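You operate a simulated robot arm through the tools that you are given. There is no shell and no other tool. Be economical: measure what you need, move in short steps, check, and stop when the job is done.

You are at the controls of a simulated robot arm. One attempt, no reset.

JOB
Gauge spacers 2 and 1: GO into the green tray, NO GO into the red.
Fine: leave the gauge open.

The check looks at the end state, three seconds after you hand in, the way a careful person would. Anything else that was tipped, shoved, dropped, spilled or broken makes it a failure.

ROBOT AND FRAMES
A 7-joint arm with a two-finger parallel gripper, fixed in place. Base frame: the origin is at the foot of the arm, x ahead of it, y to its left, z up; the work surface is at about z = 880. Lengths are in mm, angles in degrees, forces in N, time in s.
With the tool pointing down near the work surface it reaches from about 240 to 680 mm from the base axis. Its first joint turns from -66.0 to 66.0 degrees. Payload 2.4 kg.
The tool frame sits at the grasp point between the pads (the TCP): z along the fingers, y along the line on which they close. The tips reach 30 mm beyond it. The gripper opens to 94 mm. The fingers are 28 mm wide and 10 mm thick; the gripper's body (50 by 96 mm) begins 55 mm behind the TCP.
Orientation is told as [roll, pitch, yaw] about the base's x, y, z axes, in that order, counted from this pose: with the fingers straight down and closing along the base's y, the tool's x points along the base's -x, its y along +y and its z along -z.

CONTROLS
- The arm moves only by the tool step_arm. Its argument "increments" is a list that holds one entry, the list of rows, each a list of 7 numbers: the gripper command, from -1 (shut) to 1 (fully open), values between in proportion, then the shift along the tool's x, y, z in units of 40 mm (1.0 is 40 mm), then the turn, a rotation vector about the tool's x, y, z in units of 8 degrees (1.0 is 8 degrees). In form: [[[gripper, tx, ty, tz, ax, ay, az], ...]]. A call has 1 to 8 rows; each row shifts and turns the commanded pose from where the row before left it, along the tool's axes as they then stand. A call with a number of a shift or a turn outside -1 to 1 is refused whole. A row lasts 0.2 s, in which the tool goes at most 50 mm and 8.6 degrees; a call with a longer step from one row to the next is refused whole, and so is a gripper value outside its range. A pose out of reach is approached as far as the arm can. The call stops where the force on the tool passes 70 N (or 10 N more than at its start, if that is more) or the arm is blocked; 0.2 s more then pass. Each finger travels about 153 mm/s and halts on what it meets, pressing with about 30 N; the grip force reading is that of the motor and also rises with nothing between the fingers. The clock runs only during rows and for 0.2 s after the last one: add rows that do not move to give the fingers time. It gives the time, the measured TCP pose, the force on the tool (base axes), the opening and the grip force at its end, in the units of the frame above (readings bear some noise), with the torque about the TCP (base axes, N m) and any sound that the robot's microphone picked up, and new pictures: "pictures" is both (left out), scene, wrist or none.
- Cameras (640 x 400 px; columns grow to the right, rows downward): "scene" is fixed at [49.3, 487.6, 1433]; the picture's right is [-0.61, -0.79, 0.00], its down [-0.52, 0.39, -0.76] and it looks along [0.60, -0.46, -0.65] (base axes); focal length 352 px, centre (320, 200). "wrist" rides on the gripper at [76, 14, -102] in the tool frame; the picture's right is [-0.18, 0.98, 0.00], its down [-0.75, -0.14, -0.64] and it looks along [-0.63, -0.12, 0.77] (tool axes); focal length 243 px, centre (320, 200). There is no depth. A picture from a camera that has moved, and an enlarged one, comes with that camera's place and axes in the base frame and with its lens.
- zoom(camera, box): a new picture of the part [left, top, right, bottom] of that camera's present view, enlarged. No time passes.
- sign_off(): hands the job in; it is judged then, once.

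Go step by step. Nothing tells you positions but the pictures and the camera data: compare them with the known pose of the tool, close in by small moves and look again before you grip or let go. The budget is 120 turns and 200 pictures, counting those below and the enlarged ones. Unless the task says otherwise, let go and move clear before handing in, and close with one line.

The tools are called after "Emit:" by a JSON object that holds its "fn" and its "kwargs". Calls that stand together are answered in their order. step_arm: Moves the arm, as the interface text tells. Its arguments: {"type":"object","properties":{"increments":{"type":"array","items":{"type":"array","items":{"type":"array","items":{"type":"number"}}}},"pictures":{"type":"string","enum":["both","scene","wrist","none"]}},"required":["increments"]} The other tools are called the same way: zoom (camera, box) takes an enlarged picture of a part of a camera's view; sign_off () hands the job in.

At the start:

```text
time_s: 0.0
eef_pos: [390.1, 233.0, 1129.7]
tcp_rot: [0.0, 0.0, 0.0]
force: [0.2, 0.4, 0.0]
wrist_torque: [-0.02, 0.01, 0.01]
opening: 94.0
gripper_force: 0.1
```

scene: 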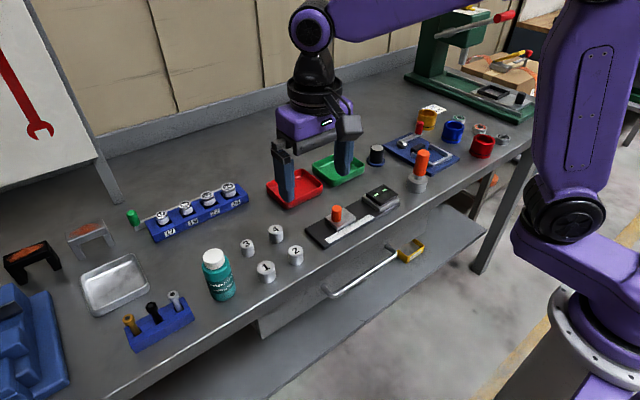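
wrist: 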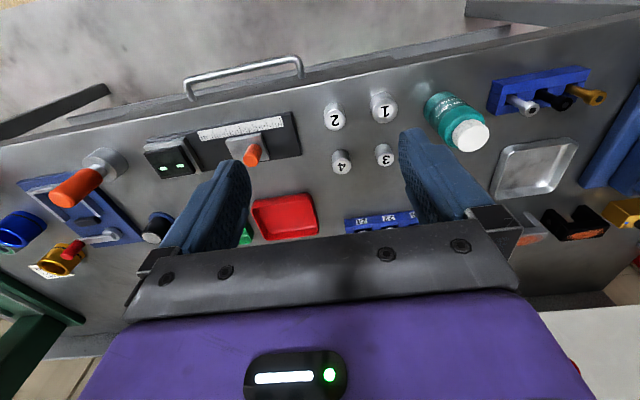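

I see the numbered spacers 1–4, red and green trays, and a slide device with an orange knob and a ruler next to a box with lights, which may be the gauge. I'll zoom in for details.

Emit:
{"fn": "zoom", "kwargs": {"camera": "scene", "box": [290, 130, 450, 260]}}

Emit:
{"fn": "zoom", "kwargs": {"camera": "scene", "box": [220, 210, 340, 300]}}

Emit:
{"fn": "zoom", "kwargs": {"camera": "wrist", "box": [130, 80, 420, 250]}}

Emit:
{"fn": "zoom", "kwargs": {"camera": "scene", "box": [360, 90, 520, 200]}}

```text
3.08 times, centred on (370, 195) of scene
camera zoom: at [49.3, 487.6, 1433.0], right [-0.61, -0.79, 0.0], down [-0.52, 0.39, -0.76], along [0.6, -0.46, -0.65], focal length 1082 px, centre (166, 215)
```

zoom: 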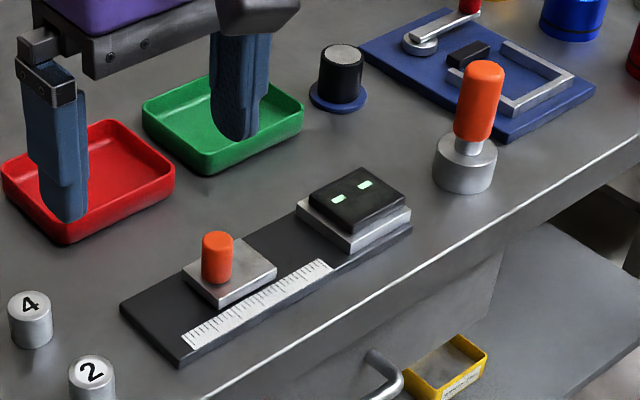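

```text
4.44 times, centred on (280, 255) of scene
camera zoom: at [49.3, 487.6, 1433.0], right [-0.61, -0.79, 0.0], down [-0.52, 0.39, -0.76], along [0.6, -0.46, -0.65], focal length 1564 px, centre (498, -44)
```

zoom: 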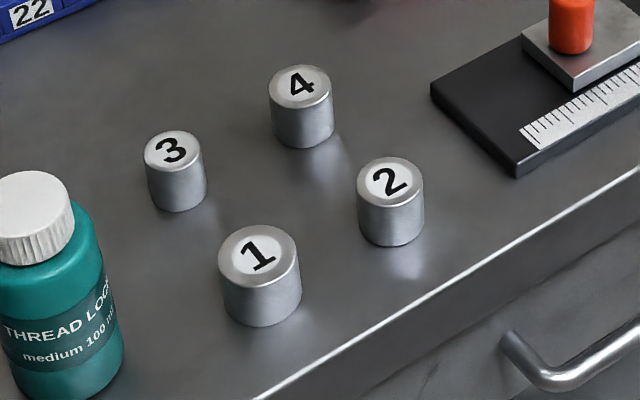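

```text
2.21 times, centred on (275, 165) of wrist
camera zoom: at [313.4, 249.1, 1232.2], right [0.18, 0.98, 0.0], down [0.75, -0.14, 0.64], along [0.63, -0.12, -0.77], focal length 535 px, centre (419, 277)
```

zoom: 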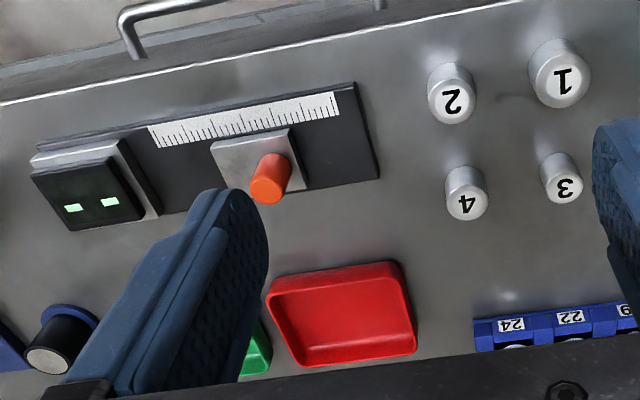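

```text
3.64 times, centred on (440, 145) of scene
camera zoom: at [49.3, 487.6, 1433.0], right [-0.61, -0.79, 0.0], down [-0.52, 0.39, -0.76], along [0.6, -0.46, -0.65], focal length 1279 px, centre (-116, 400)
```

zoom: 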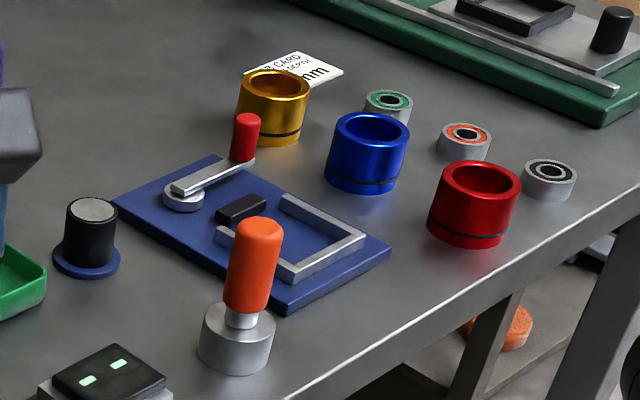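

The gauge seems to be the slide with the orange knob, running along y, with a fixed jaw and display box at its far end. I'll move over it for a closer look.

Emit:
{"fn": "step_arm", "kwargs": {"increments": [[[1, 0, -0.9, 0.3, 0, 0, 0], [1, 0, -0.9, 0.3, 0, 0, 0], [1, 0, -0.9, 0.3, 0, 0, 0], [1, 0, -0.9, 0.3, 0, 0, 0], [1, 0, 0, 0, 0, 0, 0]]], "pictures": "both"}}

Emit:
{"fn": "zoom", "kwargs": {"camera": "wrist", "box": [180, 60, 460, 235]}}

```text
time_s: 1.2
eef_pos: [389.0, 90.1, 1083.3]
tcp_rot: [0.1, 0.0, 0.0]
force: [-0.3, -0.1, 0.1]
wrist_torque: [0.02, 0.0, -0.01]
opening: 94.1
gripper_force: 0.2
camera wrist: at [313.9, 104.3, 1184.5], right [0.18, 0.98, 0.0], down [0.75, -0.14, 0.64], along [0.63, -0.12, -0.77], focal length 243 px, centre (320, 200)
```

scene: 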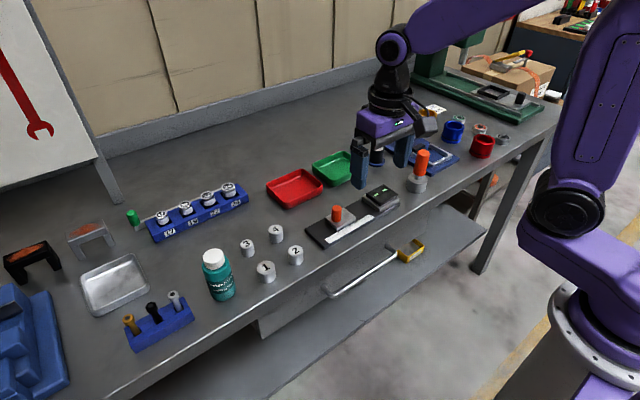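
wrist: 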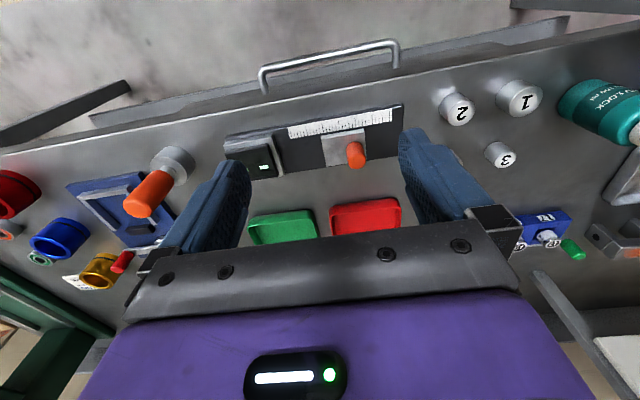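

```text
2.29 times, centred on (320, 148) of wrist
camera zoom: at [313.9, 104.3, 1184.5], right [0.18, 0.98, 0.0], down [0.75, -0.14, 0.64], along [0.63, -0.12, -0.77], focal length 555 px, centre (320, 320)
```

zoom: 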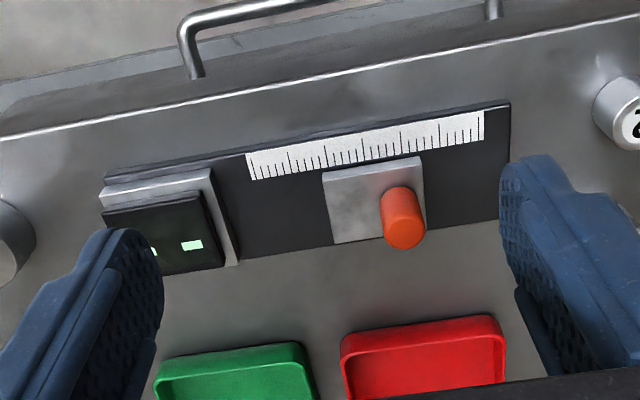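

Gap between jaws appears to be y≈20 to y≈79, x≈444–491. I'll zoom in on the display and the card.

Emit:
{"fn": "zoom", "kwargs": {"camera": "scene", "box": [355, 175, 411, 210]}}

Emit:
{"fn": "zoom", "kwargs": {"camera": "scene", "box": [300, 180, 412, 250]}}

Emit:
{"fn": "zoom", "kwargs": {"camera": "scene", "box": [250, 210, 314, 290]}}

```text
11.43 times, centred on (383, 192) of scene
camera zoom: at [49.4, 487.6, 1433.0], right [-0.61, -0.79, 0.0], down [-0.52, 0.39, -0.76], along [0.6, -0.46, -0.65], focal length 4021 px, centre (-400, 286)
```

zoom: 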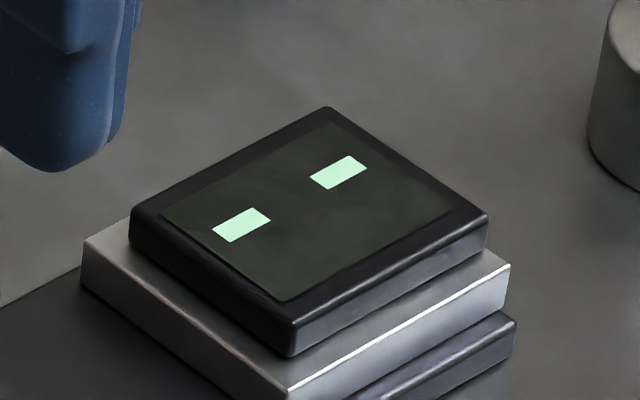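

```text
5.71 times, centred on (356, 215) of scene
camera zoom: at [49.4, 487.6, 1433.0], right [-0.61, -0.79, 0.0], down [-0.52, 0.39, -0.76], along [0.6, -0.46, -0.65], focal length 2010 px, centre (114, 114)
```

zoom: 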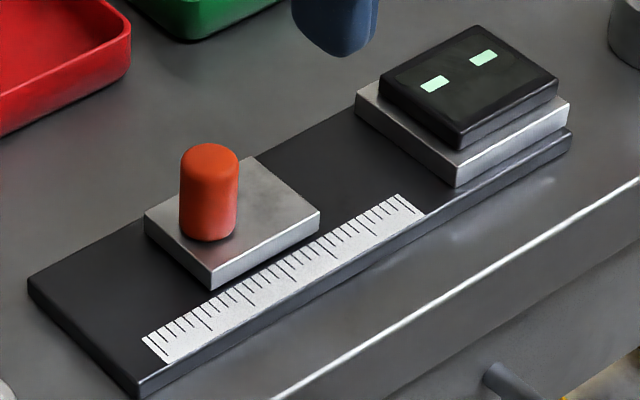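

```text
5.00 times, centred on (282, 250) of scene
camera zoom: at [49.4, 487.6, 1433.0], right [-0.61, -0.79, 0.0], down [-0.52, 0.39, -0.76], along [0.6, -0.46, -0.65], focal length 1759 px, centre (510, -50)
```

zoom: 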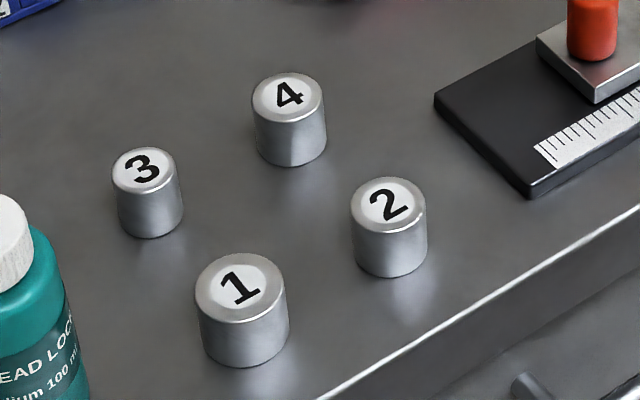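

The display reads "--" (idle), so it should give a verdict once a spacer is clamped. I'll go above spacer 2 (about 445, 245) and turn the gripper to close along x.

Emit:
{"fn": "step_arm", "kwargs": {"increments": [[[0.3, -0.28, 0.775, 0.1, 0, 0, 0], [0.3, -0.28, 0.775, 0.1, 0, 0, 0], [0.3, -0.28, 0.775, 0.1, 0, 0, 0], [0.3, -0.28, 0.775, 0.1, 0, 0, 0], [0.3, -0.28, 0.775, 0.1, 0, 0, 0], [0.3, 0, 0, 0, 0, 0, 1], [0.3, 0, 0, 0, 0, 0, 1], [0.3, 0, 0, 0, 0, 0, 1]]], "pictures": "none"}}

Emit:
{"fn": "step_arm", "kwargs": {"increments": [[[0.3, 0, 0, 0, 0, 0, 1], [0.3, 0, 0, 0, 0, 0, 1], [0.3, 0, 0, 0, 0, 0, 1], [0.3, 0, 0, 0, 0, 0, 1], [0.3, 0, 0, 0, 0, 0, 1], [0.3, 0, 0, 0, 0, 0, 1], [0.3, 0, 0, 0, 0, 0, 1], [0.3, 0, 0, 0, 0, 0, 1]]], "pictures": "none"}}

Emit:
{"fn": "step_arm", "kwargs": {"increments": [[[0.3, 0, 0, 0.5, 0, 0, 0.25], [0.3, 0, 0, 0, 0, 0, 0]]], "pictures": "both"}}

```text
time_s: 3.0
eef_pos: [445.7, 246.2, 1061.8]
tcp_rot: [0.0, 0.0, -24.2]
force: [0.3, -0.5, -0.1]
wrist_torque: [0.01, -0.03, 0.03]
opening: 61.2
gripper_force: 0.1
```

```text
time_s: 4.8
eef_pos: [445.2, 244.8, 1062.8]
tcp_rot: [0.0, 0.0, -88.3]
force: [-0.3, -1.1, -0.4]
wrist_torque: [0.02, 0.0, -0.02]
opening: 61.3
gripper_force: 0.1
```

```text
time_s: 5.4
eef_pos: [446.2, 244.7, 1042.1]
tcp_rot: [0.0, -0.1, -90.0]
force: [-0.3, -0.3, 0.3]
wrist_torque: [0.03, 0.0, 0.02]
opening: 61.2
gripper_force: 0.0
camera wrist: at [459.7, 321.3, 1144.6], right [0.98, -0.18, 0.0], down [-0.14, -0.75, 0.64], along [-0.12, -0.63, -0.77], focal length 243 px, centre (320, 200)
```

scene: 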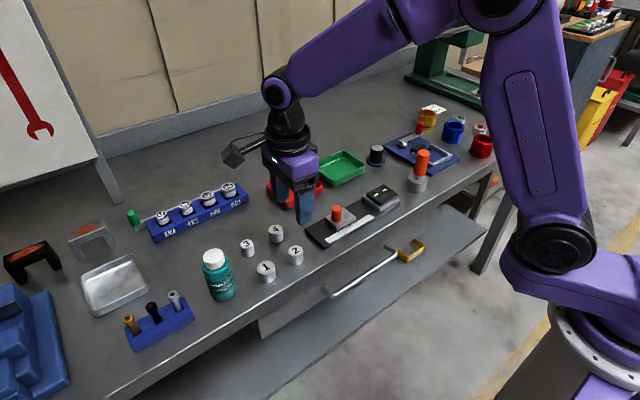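
wrist: 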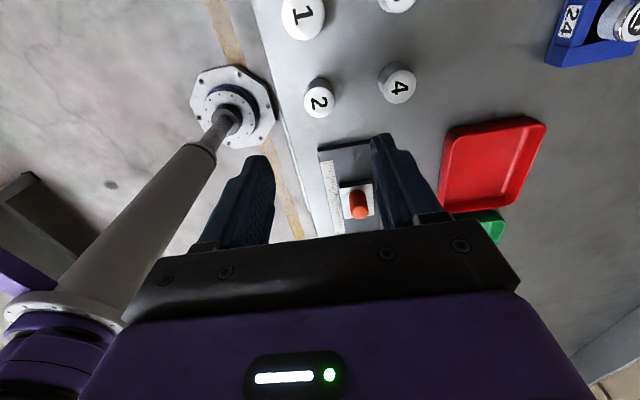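

Spacer 2 checks out at about (445, 245). I'll descend partway and look.

Emit:
{"fn": "step_arm", "kwargs": {"increments": [[[0.3, 0, 0, 1, 0, 0, 0], [0.3, 0, 0, 1, 0, 0, 0], [0.3, 0, 0, 0, 0, 0, 0]]], "pictures": "wrist"}}

Emit:
{"fn": "zoom", "kwargs": {"camera": "scene", "box": [240, 190, 340, 290]}}

```text
time_s: 6.2
eef_pos: [445.0, 245.8, 962.2]
tcp_rot: [0.1, 0.1, -90.0]
force: [-1.0, -1.2, 0.4]
wrist_torque: [-0.04, -0.01, 0.0]
opening: 61.3
gripper_force: 0.1
camera wrist: at [459.0, 321.7, 1064.8], right [0.98, -0.18, 0.0], down [-0.14, -0.75, 0.64], along [-0.12, -0.63, -0.77], focal length 243 px, centre (320, 200)
```

wrist: 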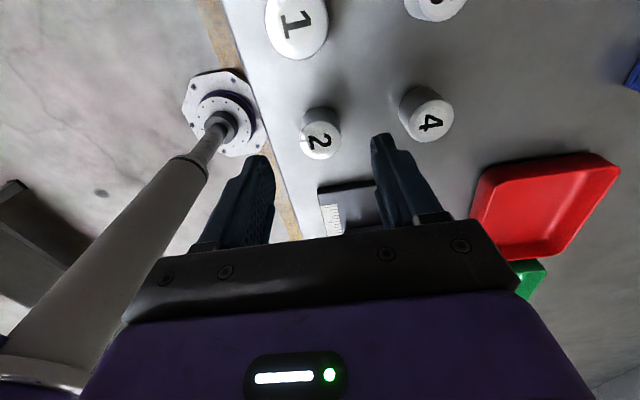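

```text
4.00 times, centred on (290, 240) of scene
camera zoom: at [49.4, 487.6, 1433.0], right [-0.61, -0.79, 0.0], down [-0.52, 0.39, -0.76], along [0.6, -0.46, -0.65], focal length 1407 px, centre (440, 40)
```

zoom: 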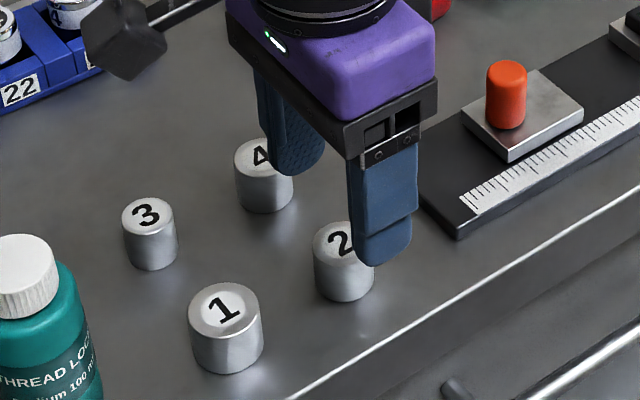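

Spacer 2's top is about z=912, centre (445, 247). I'll descend and close.

Emit:
{"fn": "step_arm", "kwargs": {"increments": [[[0.3, 0.03, 0, 0.6, 0, 0, 0], [0.3, 0, 0, 0.575, 0, 0, 0], [0.3, 0, 0, 0, 0, 0, 0]]], "pictures": "both"}}

Emit:
{"fn": "zoom", "kwargs": {"camera": "scene", "box": [240, 210, 340, 290]}}

```text
time_s: 7.0
eef_pos: [444.9, 247.4, 915.9]
tcp_rot: [-0.1, 0.0, -90.0]
force: [-0.1, 0.5, -0.2]
wrist_torque: [-0.02, 0.0, 0.01]
opening: 61.2
gripper_force: 0.0
camera wrist: at [460.1, 323.1, 1018.5], right [0.98, -0.18, 0.0], down [-0.14, -0.75, 0.64], along [-0.12, -0.63, -0.77], focal length 243 px, centre (320, 200)
```

scene: 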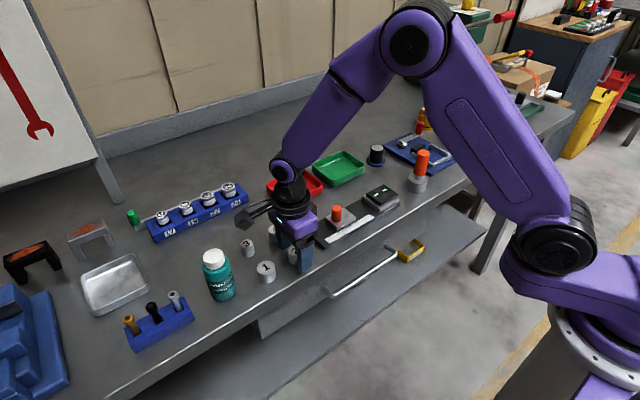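
wrist: 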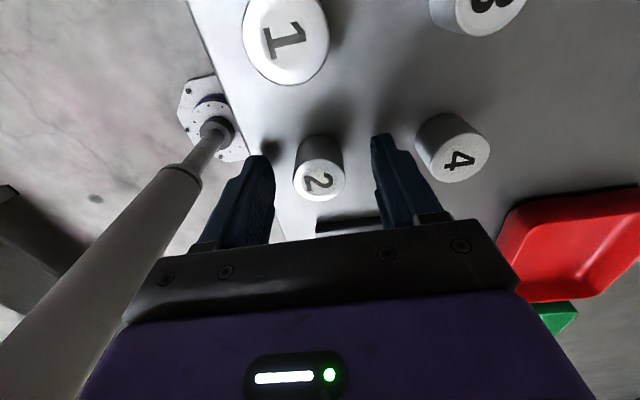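

```text
5.00 times, centred on (290, 250) of scene
camera zoom: at [49.4, 487.6, 1433.0], right [-0.61, -0.79, 0.0], down [-0.52, 0.39, -0.76], along [0.6, -0.46, -0.65], focal length 1759 px, centre (470, -50)
```

zoom: 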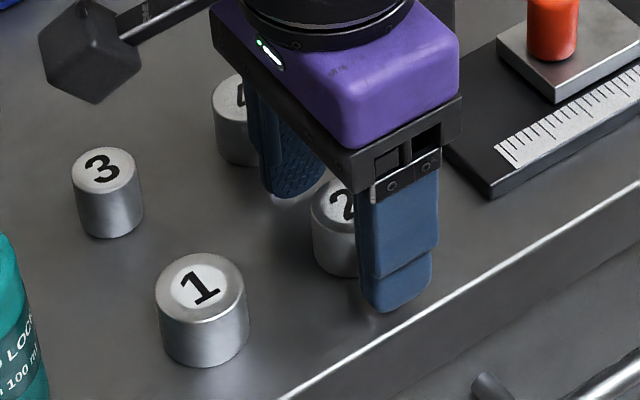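

Aligned; closing on spacer 2 gently.

Emit:
{"fn": "step_arm", "kwargs": {"increments": [[[-0.2, 0, 0, 0, 0, 0, 0], [-0.5, 0, 0, 0, 0, 0, 0], [-0.5, 0, 0, 0, 0, 0, 0], [-0.5, 0, 0, 0, 0, 0, 0]]], "pictures": "wrist"}}

```text
time_s: 8.0
eef_pos: [446.2, 247.2, 916.2]
tcp_rot: [0.0, -0.1, -90.0]
force: [0.4, -0.5, -0.4]
wrist_torque: [-0.02, 0.0, 0.01]
opening: 28.5
gripper_force: 30.0
camera wrist: at [460.0, 323.1, 1018.6], right [0.98, -0.18, 0.0], down [-0.14, -0.75, 0.64], along [-0.12, -0.63, -0.77], focal length 243 px, centre (320, 200)
```

wrist: 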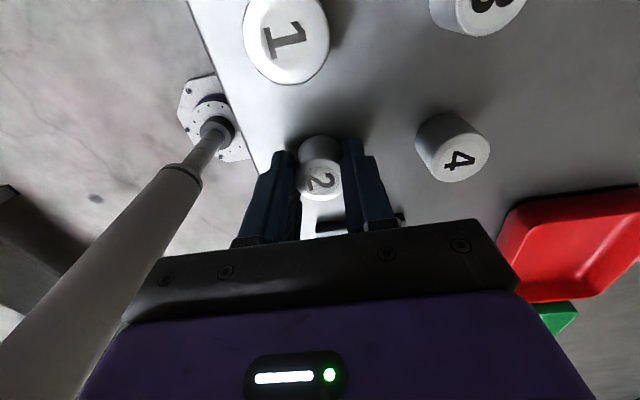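

Gripped (28.5 mm). I'll lift it and carry it over the gauge gap.

Emit:
{"fn": "step_arm", "kwargs": {"increments": [[[-0.5, 0, 0, -1, 0, 0, 0], [-0.5, 0, 0, -1, 0, 0, 0], [-0.5, 0, 0, -0.25, 0, 0, 0], [-0.5, -0.985, 0.1, 0, 0, 0, 0], [-0.5, -0.985, 0.1, 0, 0, 0, 0], [-0.5, -0.985, 0.1, 0, 0, 0, 0], [-0.5, -0.985, 0.1, 0, 0, 0, 0], [-0.5, -0.985, 0.1, 0, 0, 0, 0]]], "pictures": "both"}}

Emit:
{"fn": "zoom", "kwargs": {"camera": "scene", "box": [300, 160, 420, 250]}}

Emit:
{"fn": "zoom", "kwargs": {"camera": "wrist", "box": [240, 60, 440, 260]}}

```text
time_s: 9.8
eef_pos: [466.6, 48.4, 1004.1]
tcp_rot: [0.0, 0.0, -89.9]
force: [0.1, 0.6, -0.8]
wrist_torque: [0.01, -0.01, 0.01]
opening: 28.5
gripper_force: 30.8
camera wrist: at [481.3, 124.8, 1106.1], right [0.98, -0.18, 0.0], down [-0.14, -0.75, 0.64], along [-0.12, -0.63, -0.77], focal length 243 px, centre (320, 200)
```

scene: 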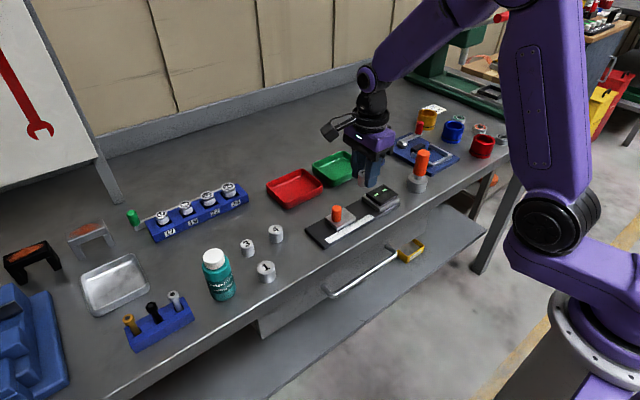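
wrist: 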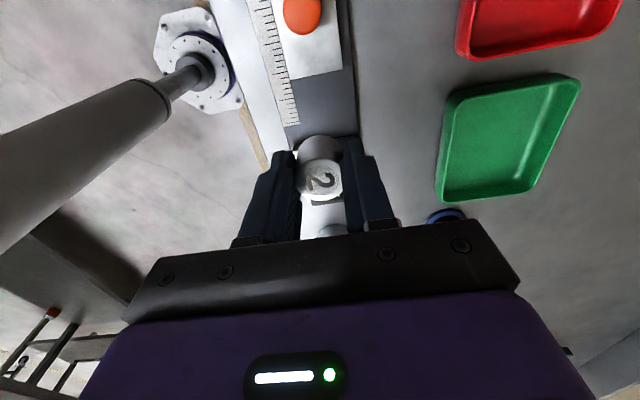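

```text
4.44 times, centred on (360, 205) of scene
camera zoom: at [49.3, 487.6, 1433.0], right [-0.61, -0.79, 0.0], down [-0.52, 0.39, -0.76], along [0.6, -0.46, -0.65], focal length 1564 px, centre (142, 178)
```

zoom: 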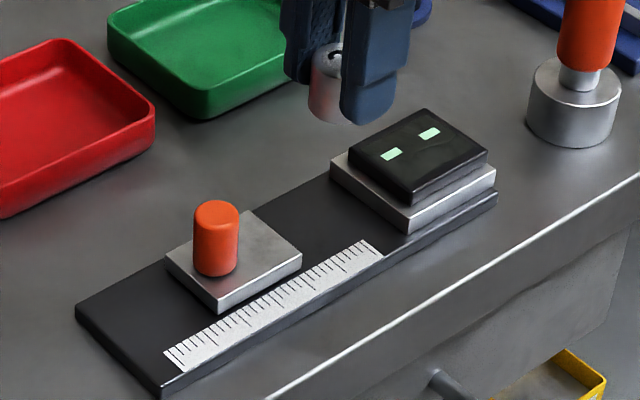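

```text
2.00 times, centred on (340, 160) of wrist
camera zoom: at [481.3, 124.8, 1106.1], right [0.98, -0.18, 0.0], down [-0.14, -0.75, 0.64], along [-0.12, -0.63, -0.77], focal length 485 px, centre (280, 280)
```

zoom: 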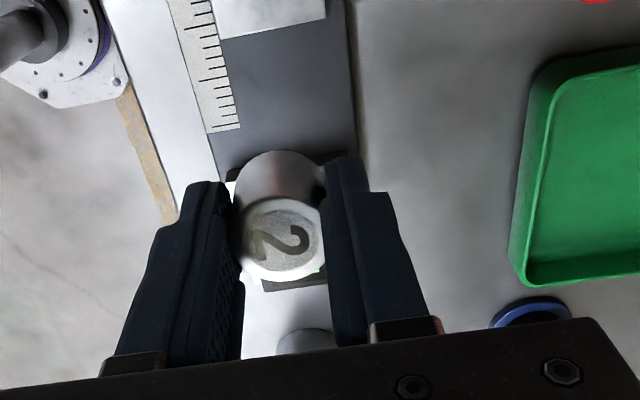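

The gap centre is about y=50.5 and x=468. I'll descend to just above the base plate.

Emit:
{"fn": "step_arm", "kwargs": {"increments": [[[-0.5, 0.05, 0.03, 0.6, 0, 0, 0], [-0.5, 0, 0, 0.6, 0, 0, 0], [-0.5, 0, 0, 0.6, 0, 0, 0], [-0.5, 0, 0, 0, 0, 0, 0]]], "pictures": "both"}}

Emit:
{"fn": "zoom", "kwargs": {"camera": "scene", "box": [310, 165, 420, 245]}}

```text
time_s: 10.8
eef_pos: [467.4, 50.4, 933.1]
tcp_rot: [0.1, 0.1, -89.9]
force: [-0.2, 0.6, -1.0]
wrist_torque: [0.03, -0.03, 0.01]
opening: 28.5
gripper_force: 30.1
camera wrist: at [481.8, 127.2, 1035.3], right [0.98, -0.18, 0.0], down [-0.14, -0.75, 0.64], along [-0.12, -0.63, -0.77], focal length 243 px, centre (320, 200)
```

scene: 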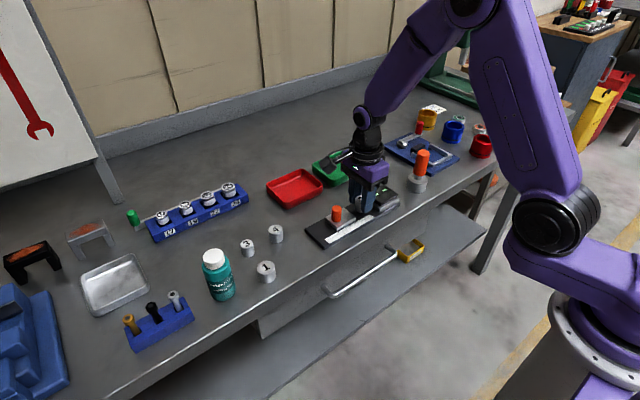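
wrist: 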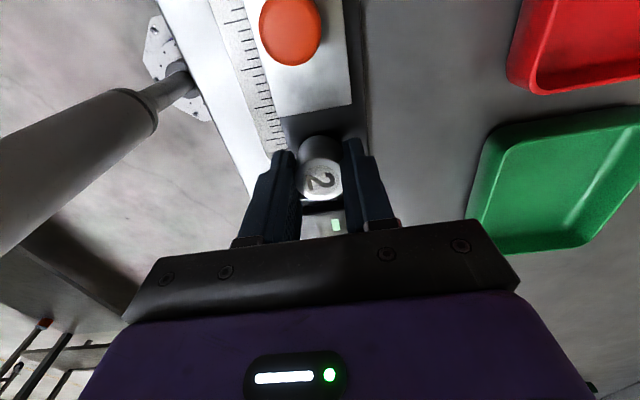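

```text
5.00 times, centred on (365, 205) of scene
camera zoom: at [49.4, 487.6, 1433.0], right [-0.61, -0.79, 0.0], down [-0.52, 0.39, -0.76], along [0.6, -0.46, -0.65], focal length 1759 px, centre (95, 175)
```

zoom: 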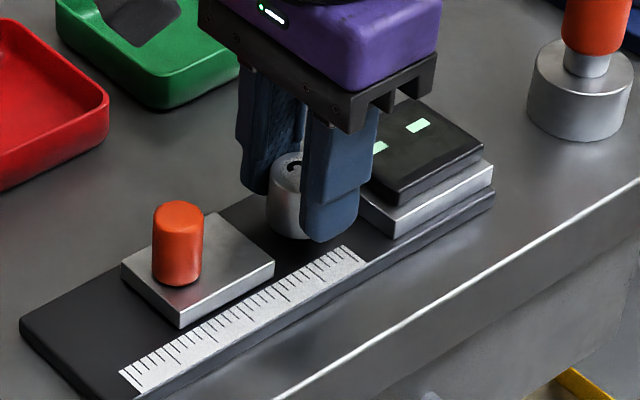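

Clear on both sides. I'll creep down in small steps, watching the force.

Emit:
{"fn": "step_arm", "kwargs": {"increments": [[[-0.5, 0, 0, 0.1, 0, 0, 0], [-0.5, 0, 0, 0.05, 0, 0, 0], [-0.5, 0, 0, 0, 0, 0, 0]]], "pictures": "none"}}

Emit:
{"fn": "step_arm", "kwargs": {"increments": [[[-0.5, 0, 0, 0.04, 0, 0, 0], [-0.5, 0, 0, 0, 0, 0, 0]]], "pictures": "wrist"}}

```text
time_s: 11.6
eef_pos: [467.4, 51.4, 926.3]
tcp_rot: [0.0, 0.0, -90.0]
force: [0.0, 0.4, -0.7]
wrist_torque: [0.03, -0.01, 0.01]
opening: 28.5
gripper_force: 29.7
```

```text
time_s: 12.2
eef_pos: [467.6, 52.5, 926.0]
tcp_rot: [0.1, 0.0, -89.9]
force: [-0.8, -0.7, 14.6]
wrist_torque: [-0.03, 0.06, 0.01]
opening: 28.8
gripper_force: 29.7
camera wrist: at [481.4, 127.9, 1028.5], right [0.98, -0.18, 0.0], down [-0.14, -0.75, 0.64], along [-0.12, -0.63, -0.77], focal length 243 px, centre (320, 200)
```

wrist: 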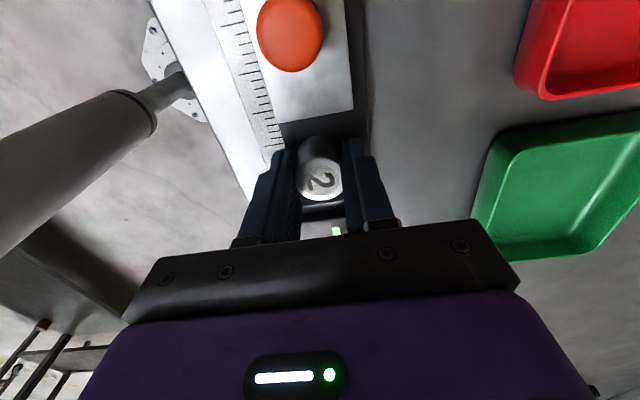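

Contact at z≈926. I'll release and lift clear.

Emit:
{"fn": "step_arm", "kwargs": {"increments": [[[-0.5, 0, 0, -0.03, 0, 0, 0], [-0.2, 0, 0, 0, 0, 0, 0], [0.0, 0, 0, 0, 0, 0, 0], [0.0, 0, 0, 0, 0, 0, 0], [0.0, 0, 0, -0.8, 0, 0, 0], [0.0, 0, 0, -0.8, 0, 0, 0], [0.0, 0, 0, -0.6, 0, 0, 0]]], "pictures": "both"}}

Emit:
{"fn": "zoom", "kwargs": {"camera": "scene", "box": [310, 165, 420, 245]}}

```text
time_s: 13.8
eef_pos: [466.2, 52.3, 1014.6]
tcp_rot: [0.0, 0.0, -89.9]
force: [-0.5, 0.6, 0.0]
wrist_torque: [0.0, -0.01, -0.02]
opening: 47.1
gripper_force: 0.1
camera wrist: at [480.9, 128.0, 1116.5], right [0.98, -0.18, 0.0], down [-0.14, -0.75, 0.64], along [-0.12, -0.63, -0.77], focal length 243 px, centre (320, 200)
```

scene: 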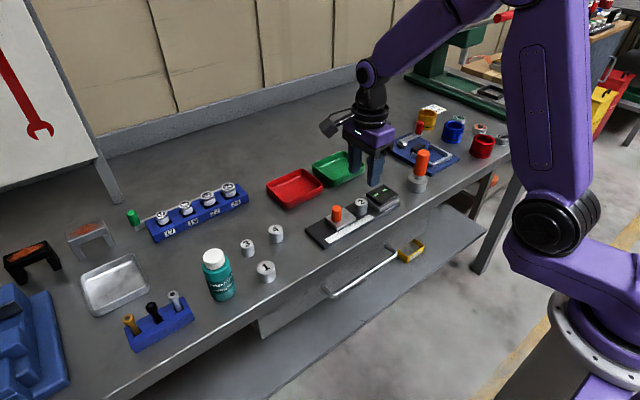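
wrist: 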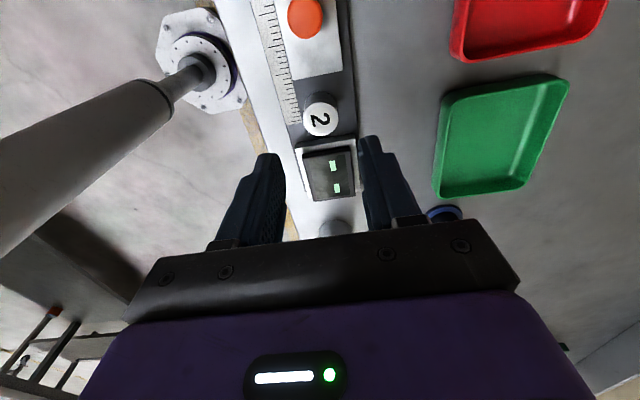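

```text
5.00 times, centred on (365, 205) of scene
camera zoom: at [49.4, 487.6, 1433.0], right [-0.61, -0.79, 0.0], down [-0.52, 0.39, -0.76], along [0.6, -0.46, -0.65], focal length 1759 px, centre (95, 175)
```

zoom: 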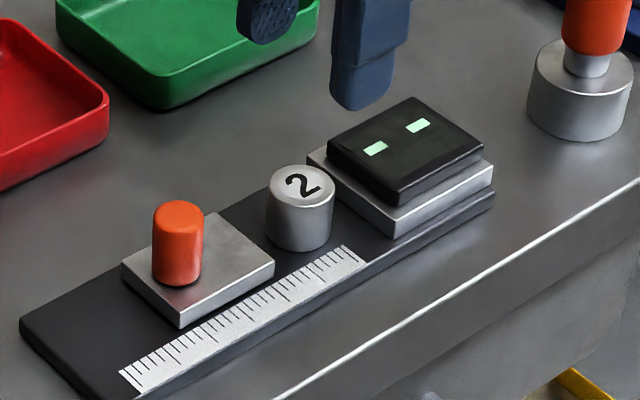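

Spacer 2 stands in the gap. Next I'll go over the knob at about (470, 120, top 934).

Emit:
{"fn": "step_arm", "kwargs": {"increments": [[[0.0, 0.85, 0.05, 0, 0, 0, 0], [0.0, 0.85, 0.03, 0, 0, 0, 0], [0.0, 0, 0, 0.6, 0, 0, 0], [0.0, 0, 0, 0.5, 0, 0, 0], [0, 0, 0, 0, 0, 0, 0]]], "pictures": "both"}}

```text
time_s: 15.0
eef_pos: [468.6, 118.6, 969.6]
tcp_rot: [0.0, 0.0, -90.1]
force: [0.7, 0.1, 0.0]
wrist_torque: [0.01, 0.0, -0.01]
opening: 47.0
gripper_force: 0.0
camera wrist: at [483.5, 195.9, 1072.4], right [0.98, -0.18, 0.0], down [-0.14, -0.75, 0.64], along [-0.12, -0.63, -0.77], focal length 243 px, centre (320, 200)
```

scene: 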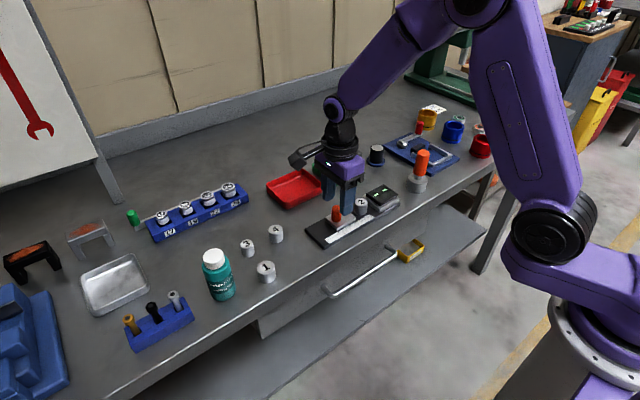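
wrist: 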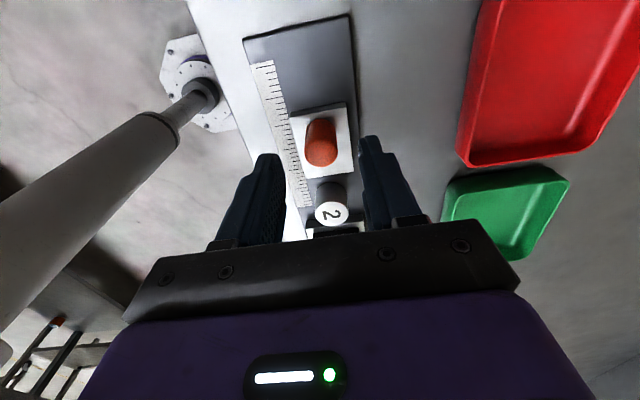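

Aligned within 3 mm. I'll adjust, descend and grip the knob.

Emit:
{"fn": "step_arm", "kwargs": {"increments": [[[0.0, 0.06, 0.02, 0.4, 0, 0, 0], [0.0, 0, 0, 0.4, 0, 0, 0], [0, 0, 0, 0, 0, 0, 0], [-0.4, 0, 0, 0, 0, 0, 0], [-0.8, 0, 0, 0, 0, 0, 0], [-0.8, 0, 0, 0, 0, 0, 0], [-0.8, 0, 0, 0, 0, 0, 0]]], "pictures": "both"}}

Emit:
{"fn": "zoom", "kwargs": {"camera": "scene", "box": [310, 165, 420, 245]}}

```text
time_s: 16.6
eef_pos: [469.9, 122.6, 938.5]
tcp_rot: [0.1, 0.0, -90.0]
force: [-1.9, -0.2, -6.4]
wrist_torque: [0.11, -0.67, -0.01]
opening: 21.5
gripper_force: 45.0
camera wrist: at [484.2, 198.8, 1040.9], right [0.98, -0.18, 0.0], down [-0.14, -0.75, 0.64], along [-0.12, -0.63, -0.77], focal length 243 px, centre (320, 200)
```

scene: 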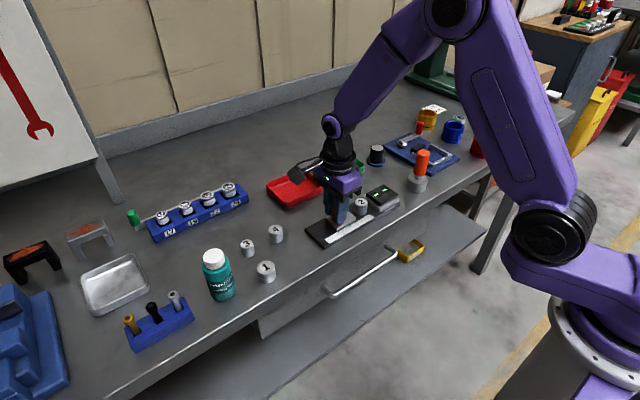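
wrist: 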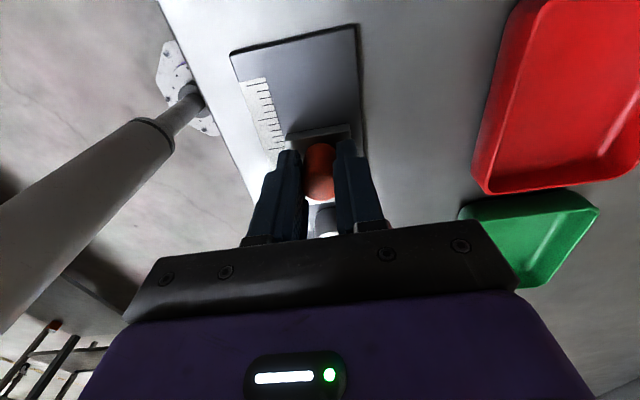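

```text
5.00 times, centred on (365, 205) of scene
camera zoom: at [49.4, 487.6, 1433.0], right [-0.61, -0.79, 0.0], down [-0.52, 0.39, -0.76], along [0.6, -0.46, -0.65], focal length 1759 px, centre (95, 175)
```

zoom: 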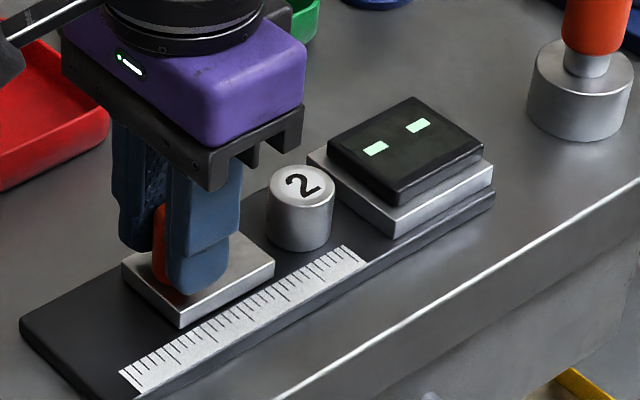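

Knob gripped. I'll slide it slowly toward the fixed jaw, then check.

Emit:
{"fn": "step_arm", "kwargs": {"increments": [[[-0.8, -0.1, 0, 0, 0, 0, 0], [-0.8, -0.1, 0, 0, 0, 0, 0], [-0.8, -0.1, 0, 0, 0, 0, 0], [-0.8, -0.1, 0, 0, 0, 0, 0], [-0.8, -0.1, 0, 0, 0, 0, 0], [-0.8, -0.1, 0, 0, 0, 0, 0]]], "pictures": "scene"}}

Emit:
{"fn": "zoom", "kwargs": {"camera": "scene", "box": [310, 165, 420, 245]}}

```text
time_s: 18.0
eef_pos: [469.4, 98.1, 938.5]
tcp_rot: [-0.2, 0.1, -90.0]
force: [-16.2, 0.4, 7.2]
wrist_torque: [0.36, -0.49, 0.05]
opening: 21.7
gripper_force: 45.0
```

scene: 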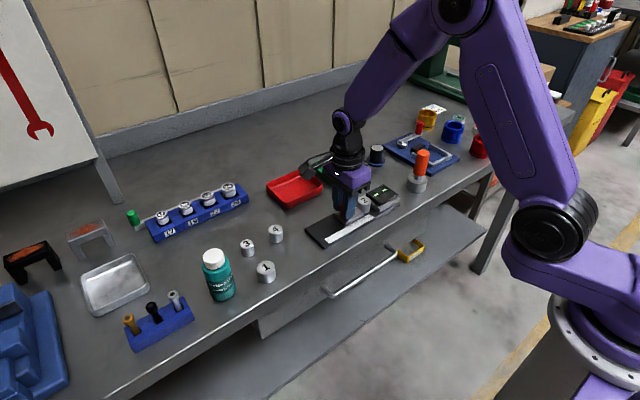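

```text
5.00 times, centred on (365, 205) of scene
camera zoom: at [48.8, 487.6, 1433.0], right [-0.61, -0.79, 0.0], down [-0.52, 0.39, -0.76], along [0.6, -0.46, -0.65], focal length 1759 px, centre (95, 175)
```

zoom: 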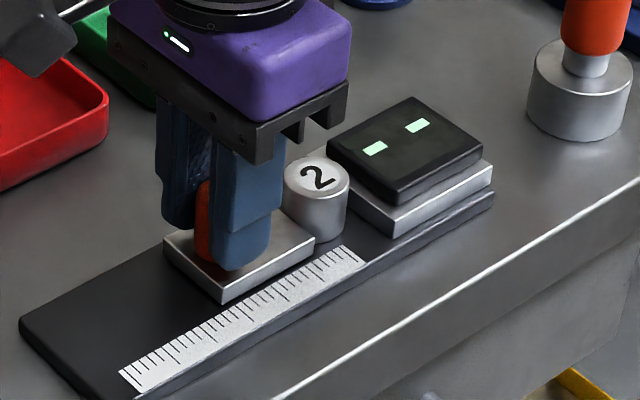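

The slide is moving with the spacer ahead of it. I'll continue in smaller steps to contact.

Emit:
{"fn": "step_arm", "kwargs": {"increments": [[[-0.8, -0.05, -0.015, 0, 0, 0, 0], [-0.8, -0.05, 0, 0, 0, 0, 0], [-0.8, -0.025, 0, 0, 0, 0, 0], [-0.8, -0.025, 0, 0, 0, 0, 0], [-0.8, 0, 0, 0, 0, 0, 0]]], "pictures": "none"}}

Emit:
{"fn": "zoom", "kwargs": {"camera": "scene", "box": [310, 165, 420, 245]}}

```text
time_s: 19.2
eef_pos: [469.8, 91.5, 939.0]
tcp_rot: [-0.1, 0.0, -90.1]
force: [-14.9, 3.2, 0.1]
wrist_torque: [-0.04, -0.46, -0.04]
opening: 21.5
gripper_force: 45.0
```

```text
5.00 times, centred on (365, 205) of scene
camera zoom: at [48.9, 487.7, 1433.0], right [-0.61, -0.79, 0.0], down [-0.52, 0.39, -0.76], along [0.6, -0.46, -0.65], focal length 1759 px, centre (95, 175)
```

zoom: 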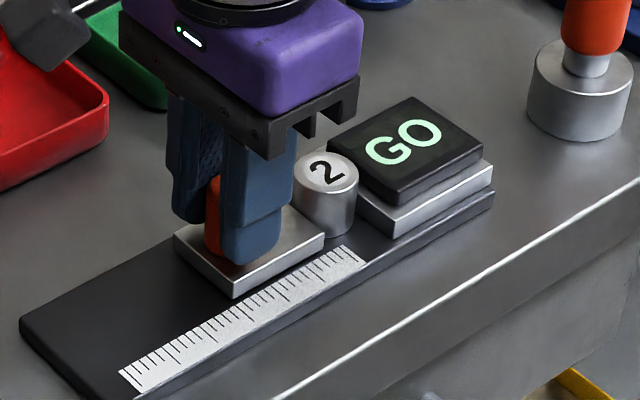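

It shows GO. I'll press a touch more to make sure it's a settled reading under contact.

Emit:
{"fn": "step_arm", "kwargs": {"increments": [[[-0.8, -0.025, 0, 0, 0, 0, 0], [-0.8, -0.02, 0, 0, 0, 0, 0], [-0.8, 0, 0, 0, 0, 0, 0]]], "pictures": "none"}}

Emit:
{"fn": "zoom", "kwargs": {"camera": "scene", "box": [310, 165, 420, 245]}}

```text
time_s: 20.0
eef_pos: [469.8, 91.2, 938.6]
tcp_rot: [0.1, 0.1, -89.8]
force: [-7.8, 20.7, 0.9]
wrist_torque: [0.3, 0.78, 0.04]
opening: 21.2
gripper_force: 45.3
```

```text
5.00 times, centred on (365, 205) of scene
camera zoom: at [49.1, 488.1, 1432.8], right [-0.61, -0.79, 0.0], down [-0.52, 0.39, -0.76], along [0.6, -0.46, -0.65], focal length 1759 px, centre (95, 175)
```

zoom: 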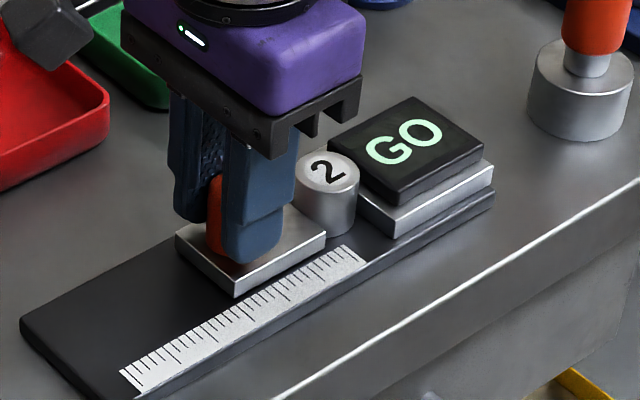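

Spacer 2 is GO, held under 20 N. I'll open the slide, release the knob and lift.

Emit:
{"fn": "step_arm", "kwargs": {"increments": [[[-0.8, 0.15, 0, 0, 0, 0, 0], [-0.8, 0.2, 0, 0, 0, 0, 0], [-0.8, 0.2, 0, 0, 0, 0, 0], [-0.8, 0.2, 0, 0, 0, 0, 0], [-0.8, 0.2, 0, 0, 0, 0, 0], [-0.8, 0, 0, 0, 0, 0, 0]]], "pictures": "none"}}

Emit:
{"fn": "step_arm", "kwargs": {"increments": [[[-0.4, 0, 0, 0, 0, 0, 0], [0.0, 0, 0, 0, 0, 0, 0], [0.0, 0, 0, 0, 0, 0, 0], [0.0, 0, 0, -0.8, 0, 0, 0], [0.0, 0, 0, -0.8, 0, 0, 0], [0.0, -1, 0, -0.2, 0, 0, 0], [0.0, -0.85, 0, 0, 0, 0, 0], [0.0, 0, 0, 0, 0, 0, 0]]], "pictures": "both"}}

Emit:
{"fn": "zoom", "kwargs": {"camera": "scene", "box": [310, 165, 420, 245]}}

Emit:
{"fn": "zoom", "kwargs": {"camera": "wrist", "box": [240, 40, 440, 240]}}

```text
time_s: 21.4
eef_pos: [470.5, 123.3, 938.3]
tcp_rot: [-0.2, -0.1, -90.4]
force: [-12.9, -35.6, 4.5]
wrist_torque: [-0.25, -0.59, 0.04]
opening: 21.3
gripper_force: 45.1
```

```text
time_s: 23.2
eef_pos: [470.6, 55.3, 1011.6]
tcp_rot: [-0.1, 0.0, -90.0]
force: [-0.1, 0.5, 0.1]
wrist_torque: [0.01, 0.02, -0.01]
opening: 46.7
gripper_force: 0.1
camera wrist: at [483.9, 131.6, 1114.0], right [0.98, -0.18, 0.0], down [-0.14, -0.75, 0.64], along [-0.12, -0.63, -0.77], focal length 243 px, centre (320, 200)
```

scene: 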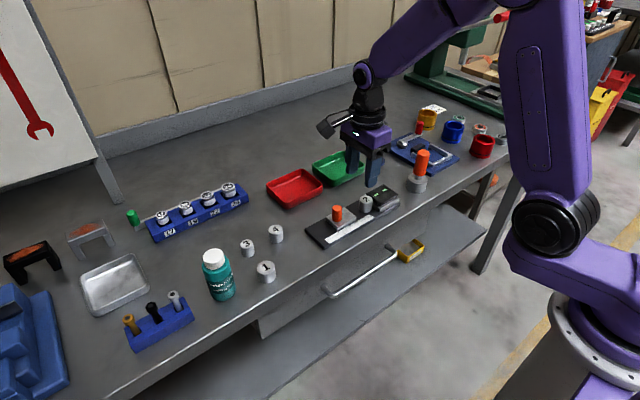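
wrist: 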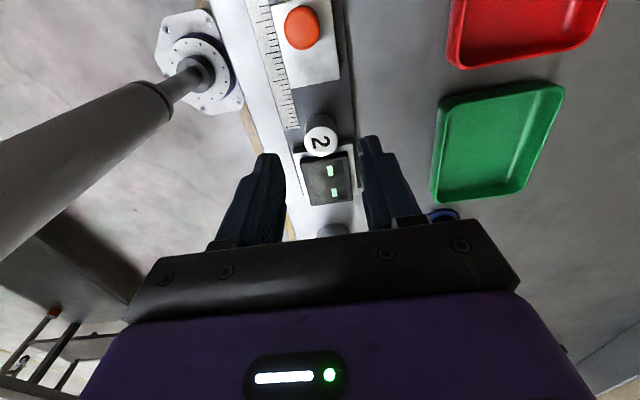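

```text
5.00 times, centred on (365, 205) of scene
camera zoom: at [49.4, 487.6, 1433.0], right [-0.61, -0.79, 0.0], down [-0.52, 0.39, -0.76], along [0.6, -0.46, -0.65], focal length 1759 px, centre (95, 175)
```

zoom: 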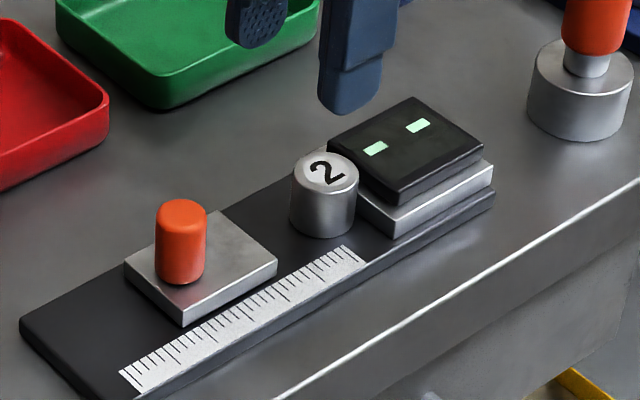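

```text
2.00 times, centred on (340, 140) of wrist
camera zoom: at [483.9, 131.6, 1114.0], right [0.98, -0.18, 0.0], down [-0.14, -0.75, 0.64], along [-0.12, -0.63, -0.77], focal length 485 px, centre (280, 320)
```

zoom: 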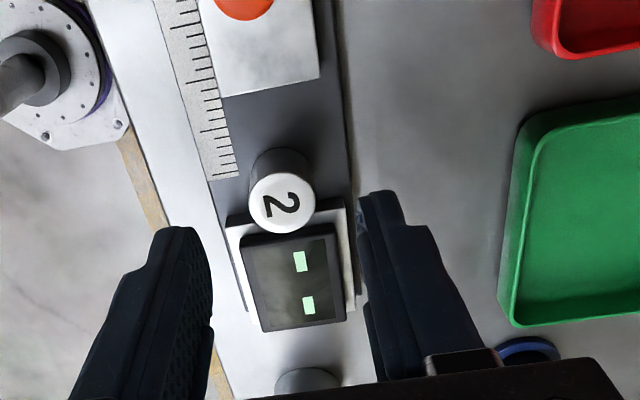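

Slide is back at its open stop, and spacer 2 stands against the fixed jaw (about 467, 36). I'll regrip it slightly off-centre (y≈41) to keep the fingers clear of the jaw.

Emit:
{"fn": "step_arm", "kwargs": {"increments": [[[0.0, -0.36, -0.09, 0.4, 0, 0, 0], [0.0, 0, 0, 0.8, 0, 0, 0], [0.0, 0, 0, 0.4, 0, 0, 0], [0.0, 0, 0, 0, 0, 0, 0]]], "pictures": "both"}}

Emit:
{"fn": "zoom", "kwargs": {"camera": "scene", "box": [310, 165, 420, 245]}}

```text
time_s: 24.2
eef_pos: [466.2, 40.2, 948.1]
tcp_rot: [0.0, -0.1, -90.0]
force: [-0.8, 1.5, 0.2]
wrist_torque: [-0.02, -0.05, -0.02]
opening: 46.6
gripper_force: 0.1
camera wrist: at [480.5, 116.9, 1049.3], right [0.98, -0.18, 0.0], down [-0.14, -0.75, 0.64], along [-0.12, -0.63, -0.77], focal length 243 px, centre (320, 200)
```

scene: 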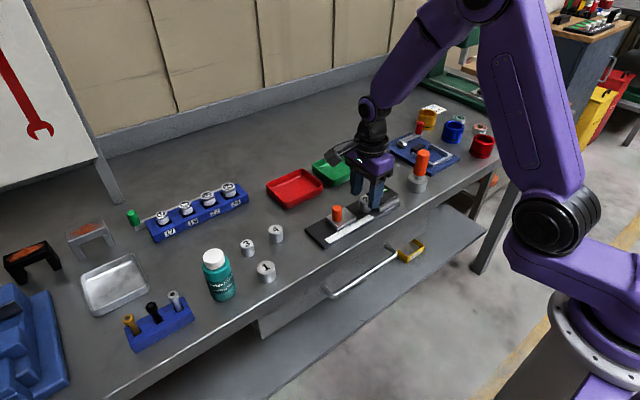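
wrist: 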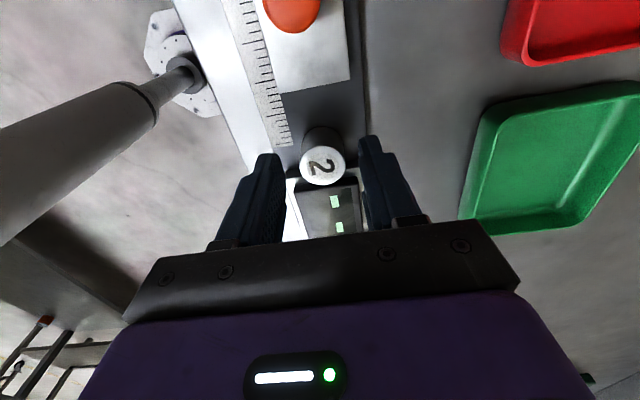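

```text
5.00 times, centred on (365, 205) of scene
camera zoom: at [49.4, 487.6, 1433.0], right [-0.61, -0.79, 0.0], down [-0.52, 0.39, -0.76], along [0.6, -0.46, -0.65], focal length 1759 px, centre (95, 175)
```

zoom: 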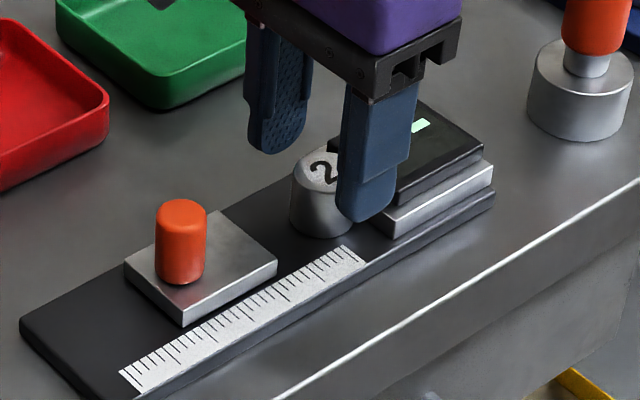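

On track. Descend and grip, then lift.

Emit:
{"fn": "step_arm", "kwargs": {"increments": [[[0.0, 0.03, 0.03, 0.48, 0, 0, 0], [0.0, 0, 0, 0, 0, 0, 0], [-0.3, 0, 0, 0, 0, 0, 0], [-0.5, 0, 0, 0, 0, 0, 0], [-0.5, 0, 0, 0, 0, 0, 0], [-0.5, 0, 0, -0.5, 0, 0, 0], [-0.5, 0, 0, -1, 0, 0, 0], [-0.5, 0, 0, -1, 0, 0, 0]]], "pictures": "both"}}

Emit:
{"fn": "zoom", "kwargs": {"camera": "scene", "box": [260, 135, 420, 245]}}

```text
time_s: 26.0
eef_pos: [468.4, 41.6, 1027.8]
tcp_rot: [0.0, 0.1, -90.0]
force: [-0.5, -0.6, 0.5]
wrist_torque: [0.02, -0.03, 0.02]
opening: 28.4
gripper_force: 30.1
camera wrist: at [482.2, 117.3, 1130.3], right [0.98, -0.18, 0.0], down [-0.14, -0.75, 0.64], along [-0.12, -0.63, -0.77], focal length 243 px, centre (320, 200)
```

scene: 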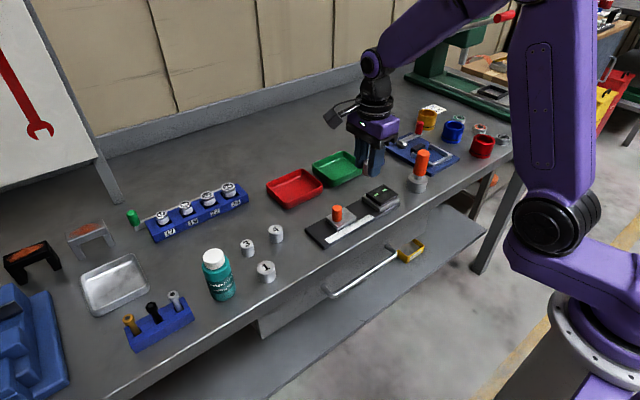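
wrist: 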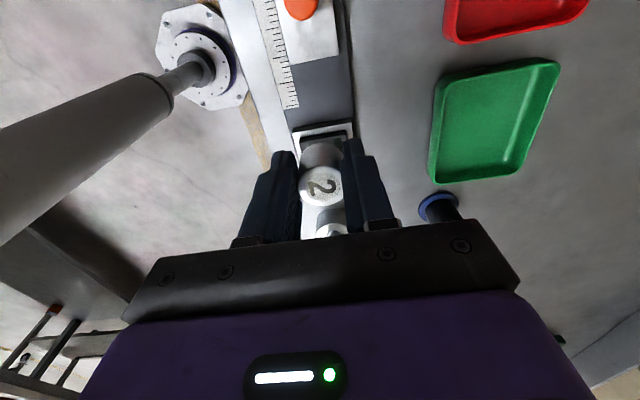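

```text
3.64 times, centred on (340, 190) of scene
camera zoom: at [49.3, 487.6, 1433.0], right [-0.61, -0.79, 0.0], down [-0.52, 0.39, -0.76], along [0.6, -0.46, -0.65], focal length 1279 px, centre (247, 236)
```

zoom: 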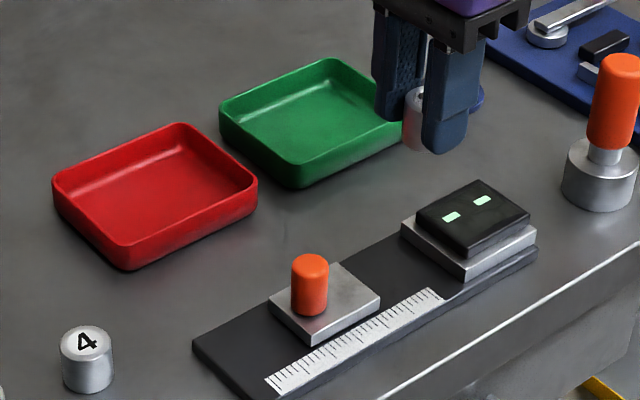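

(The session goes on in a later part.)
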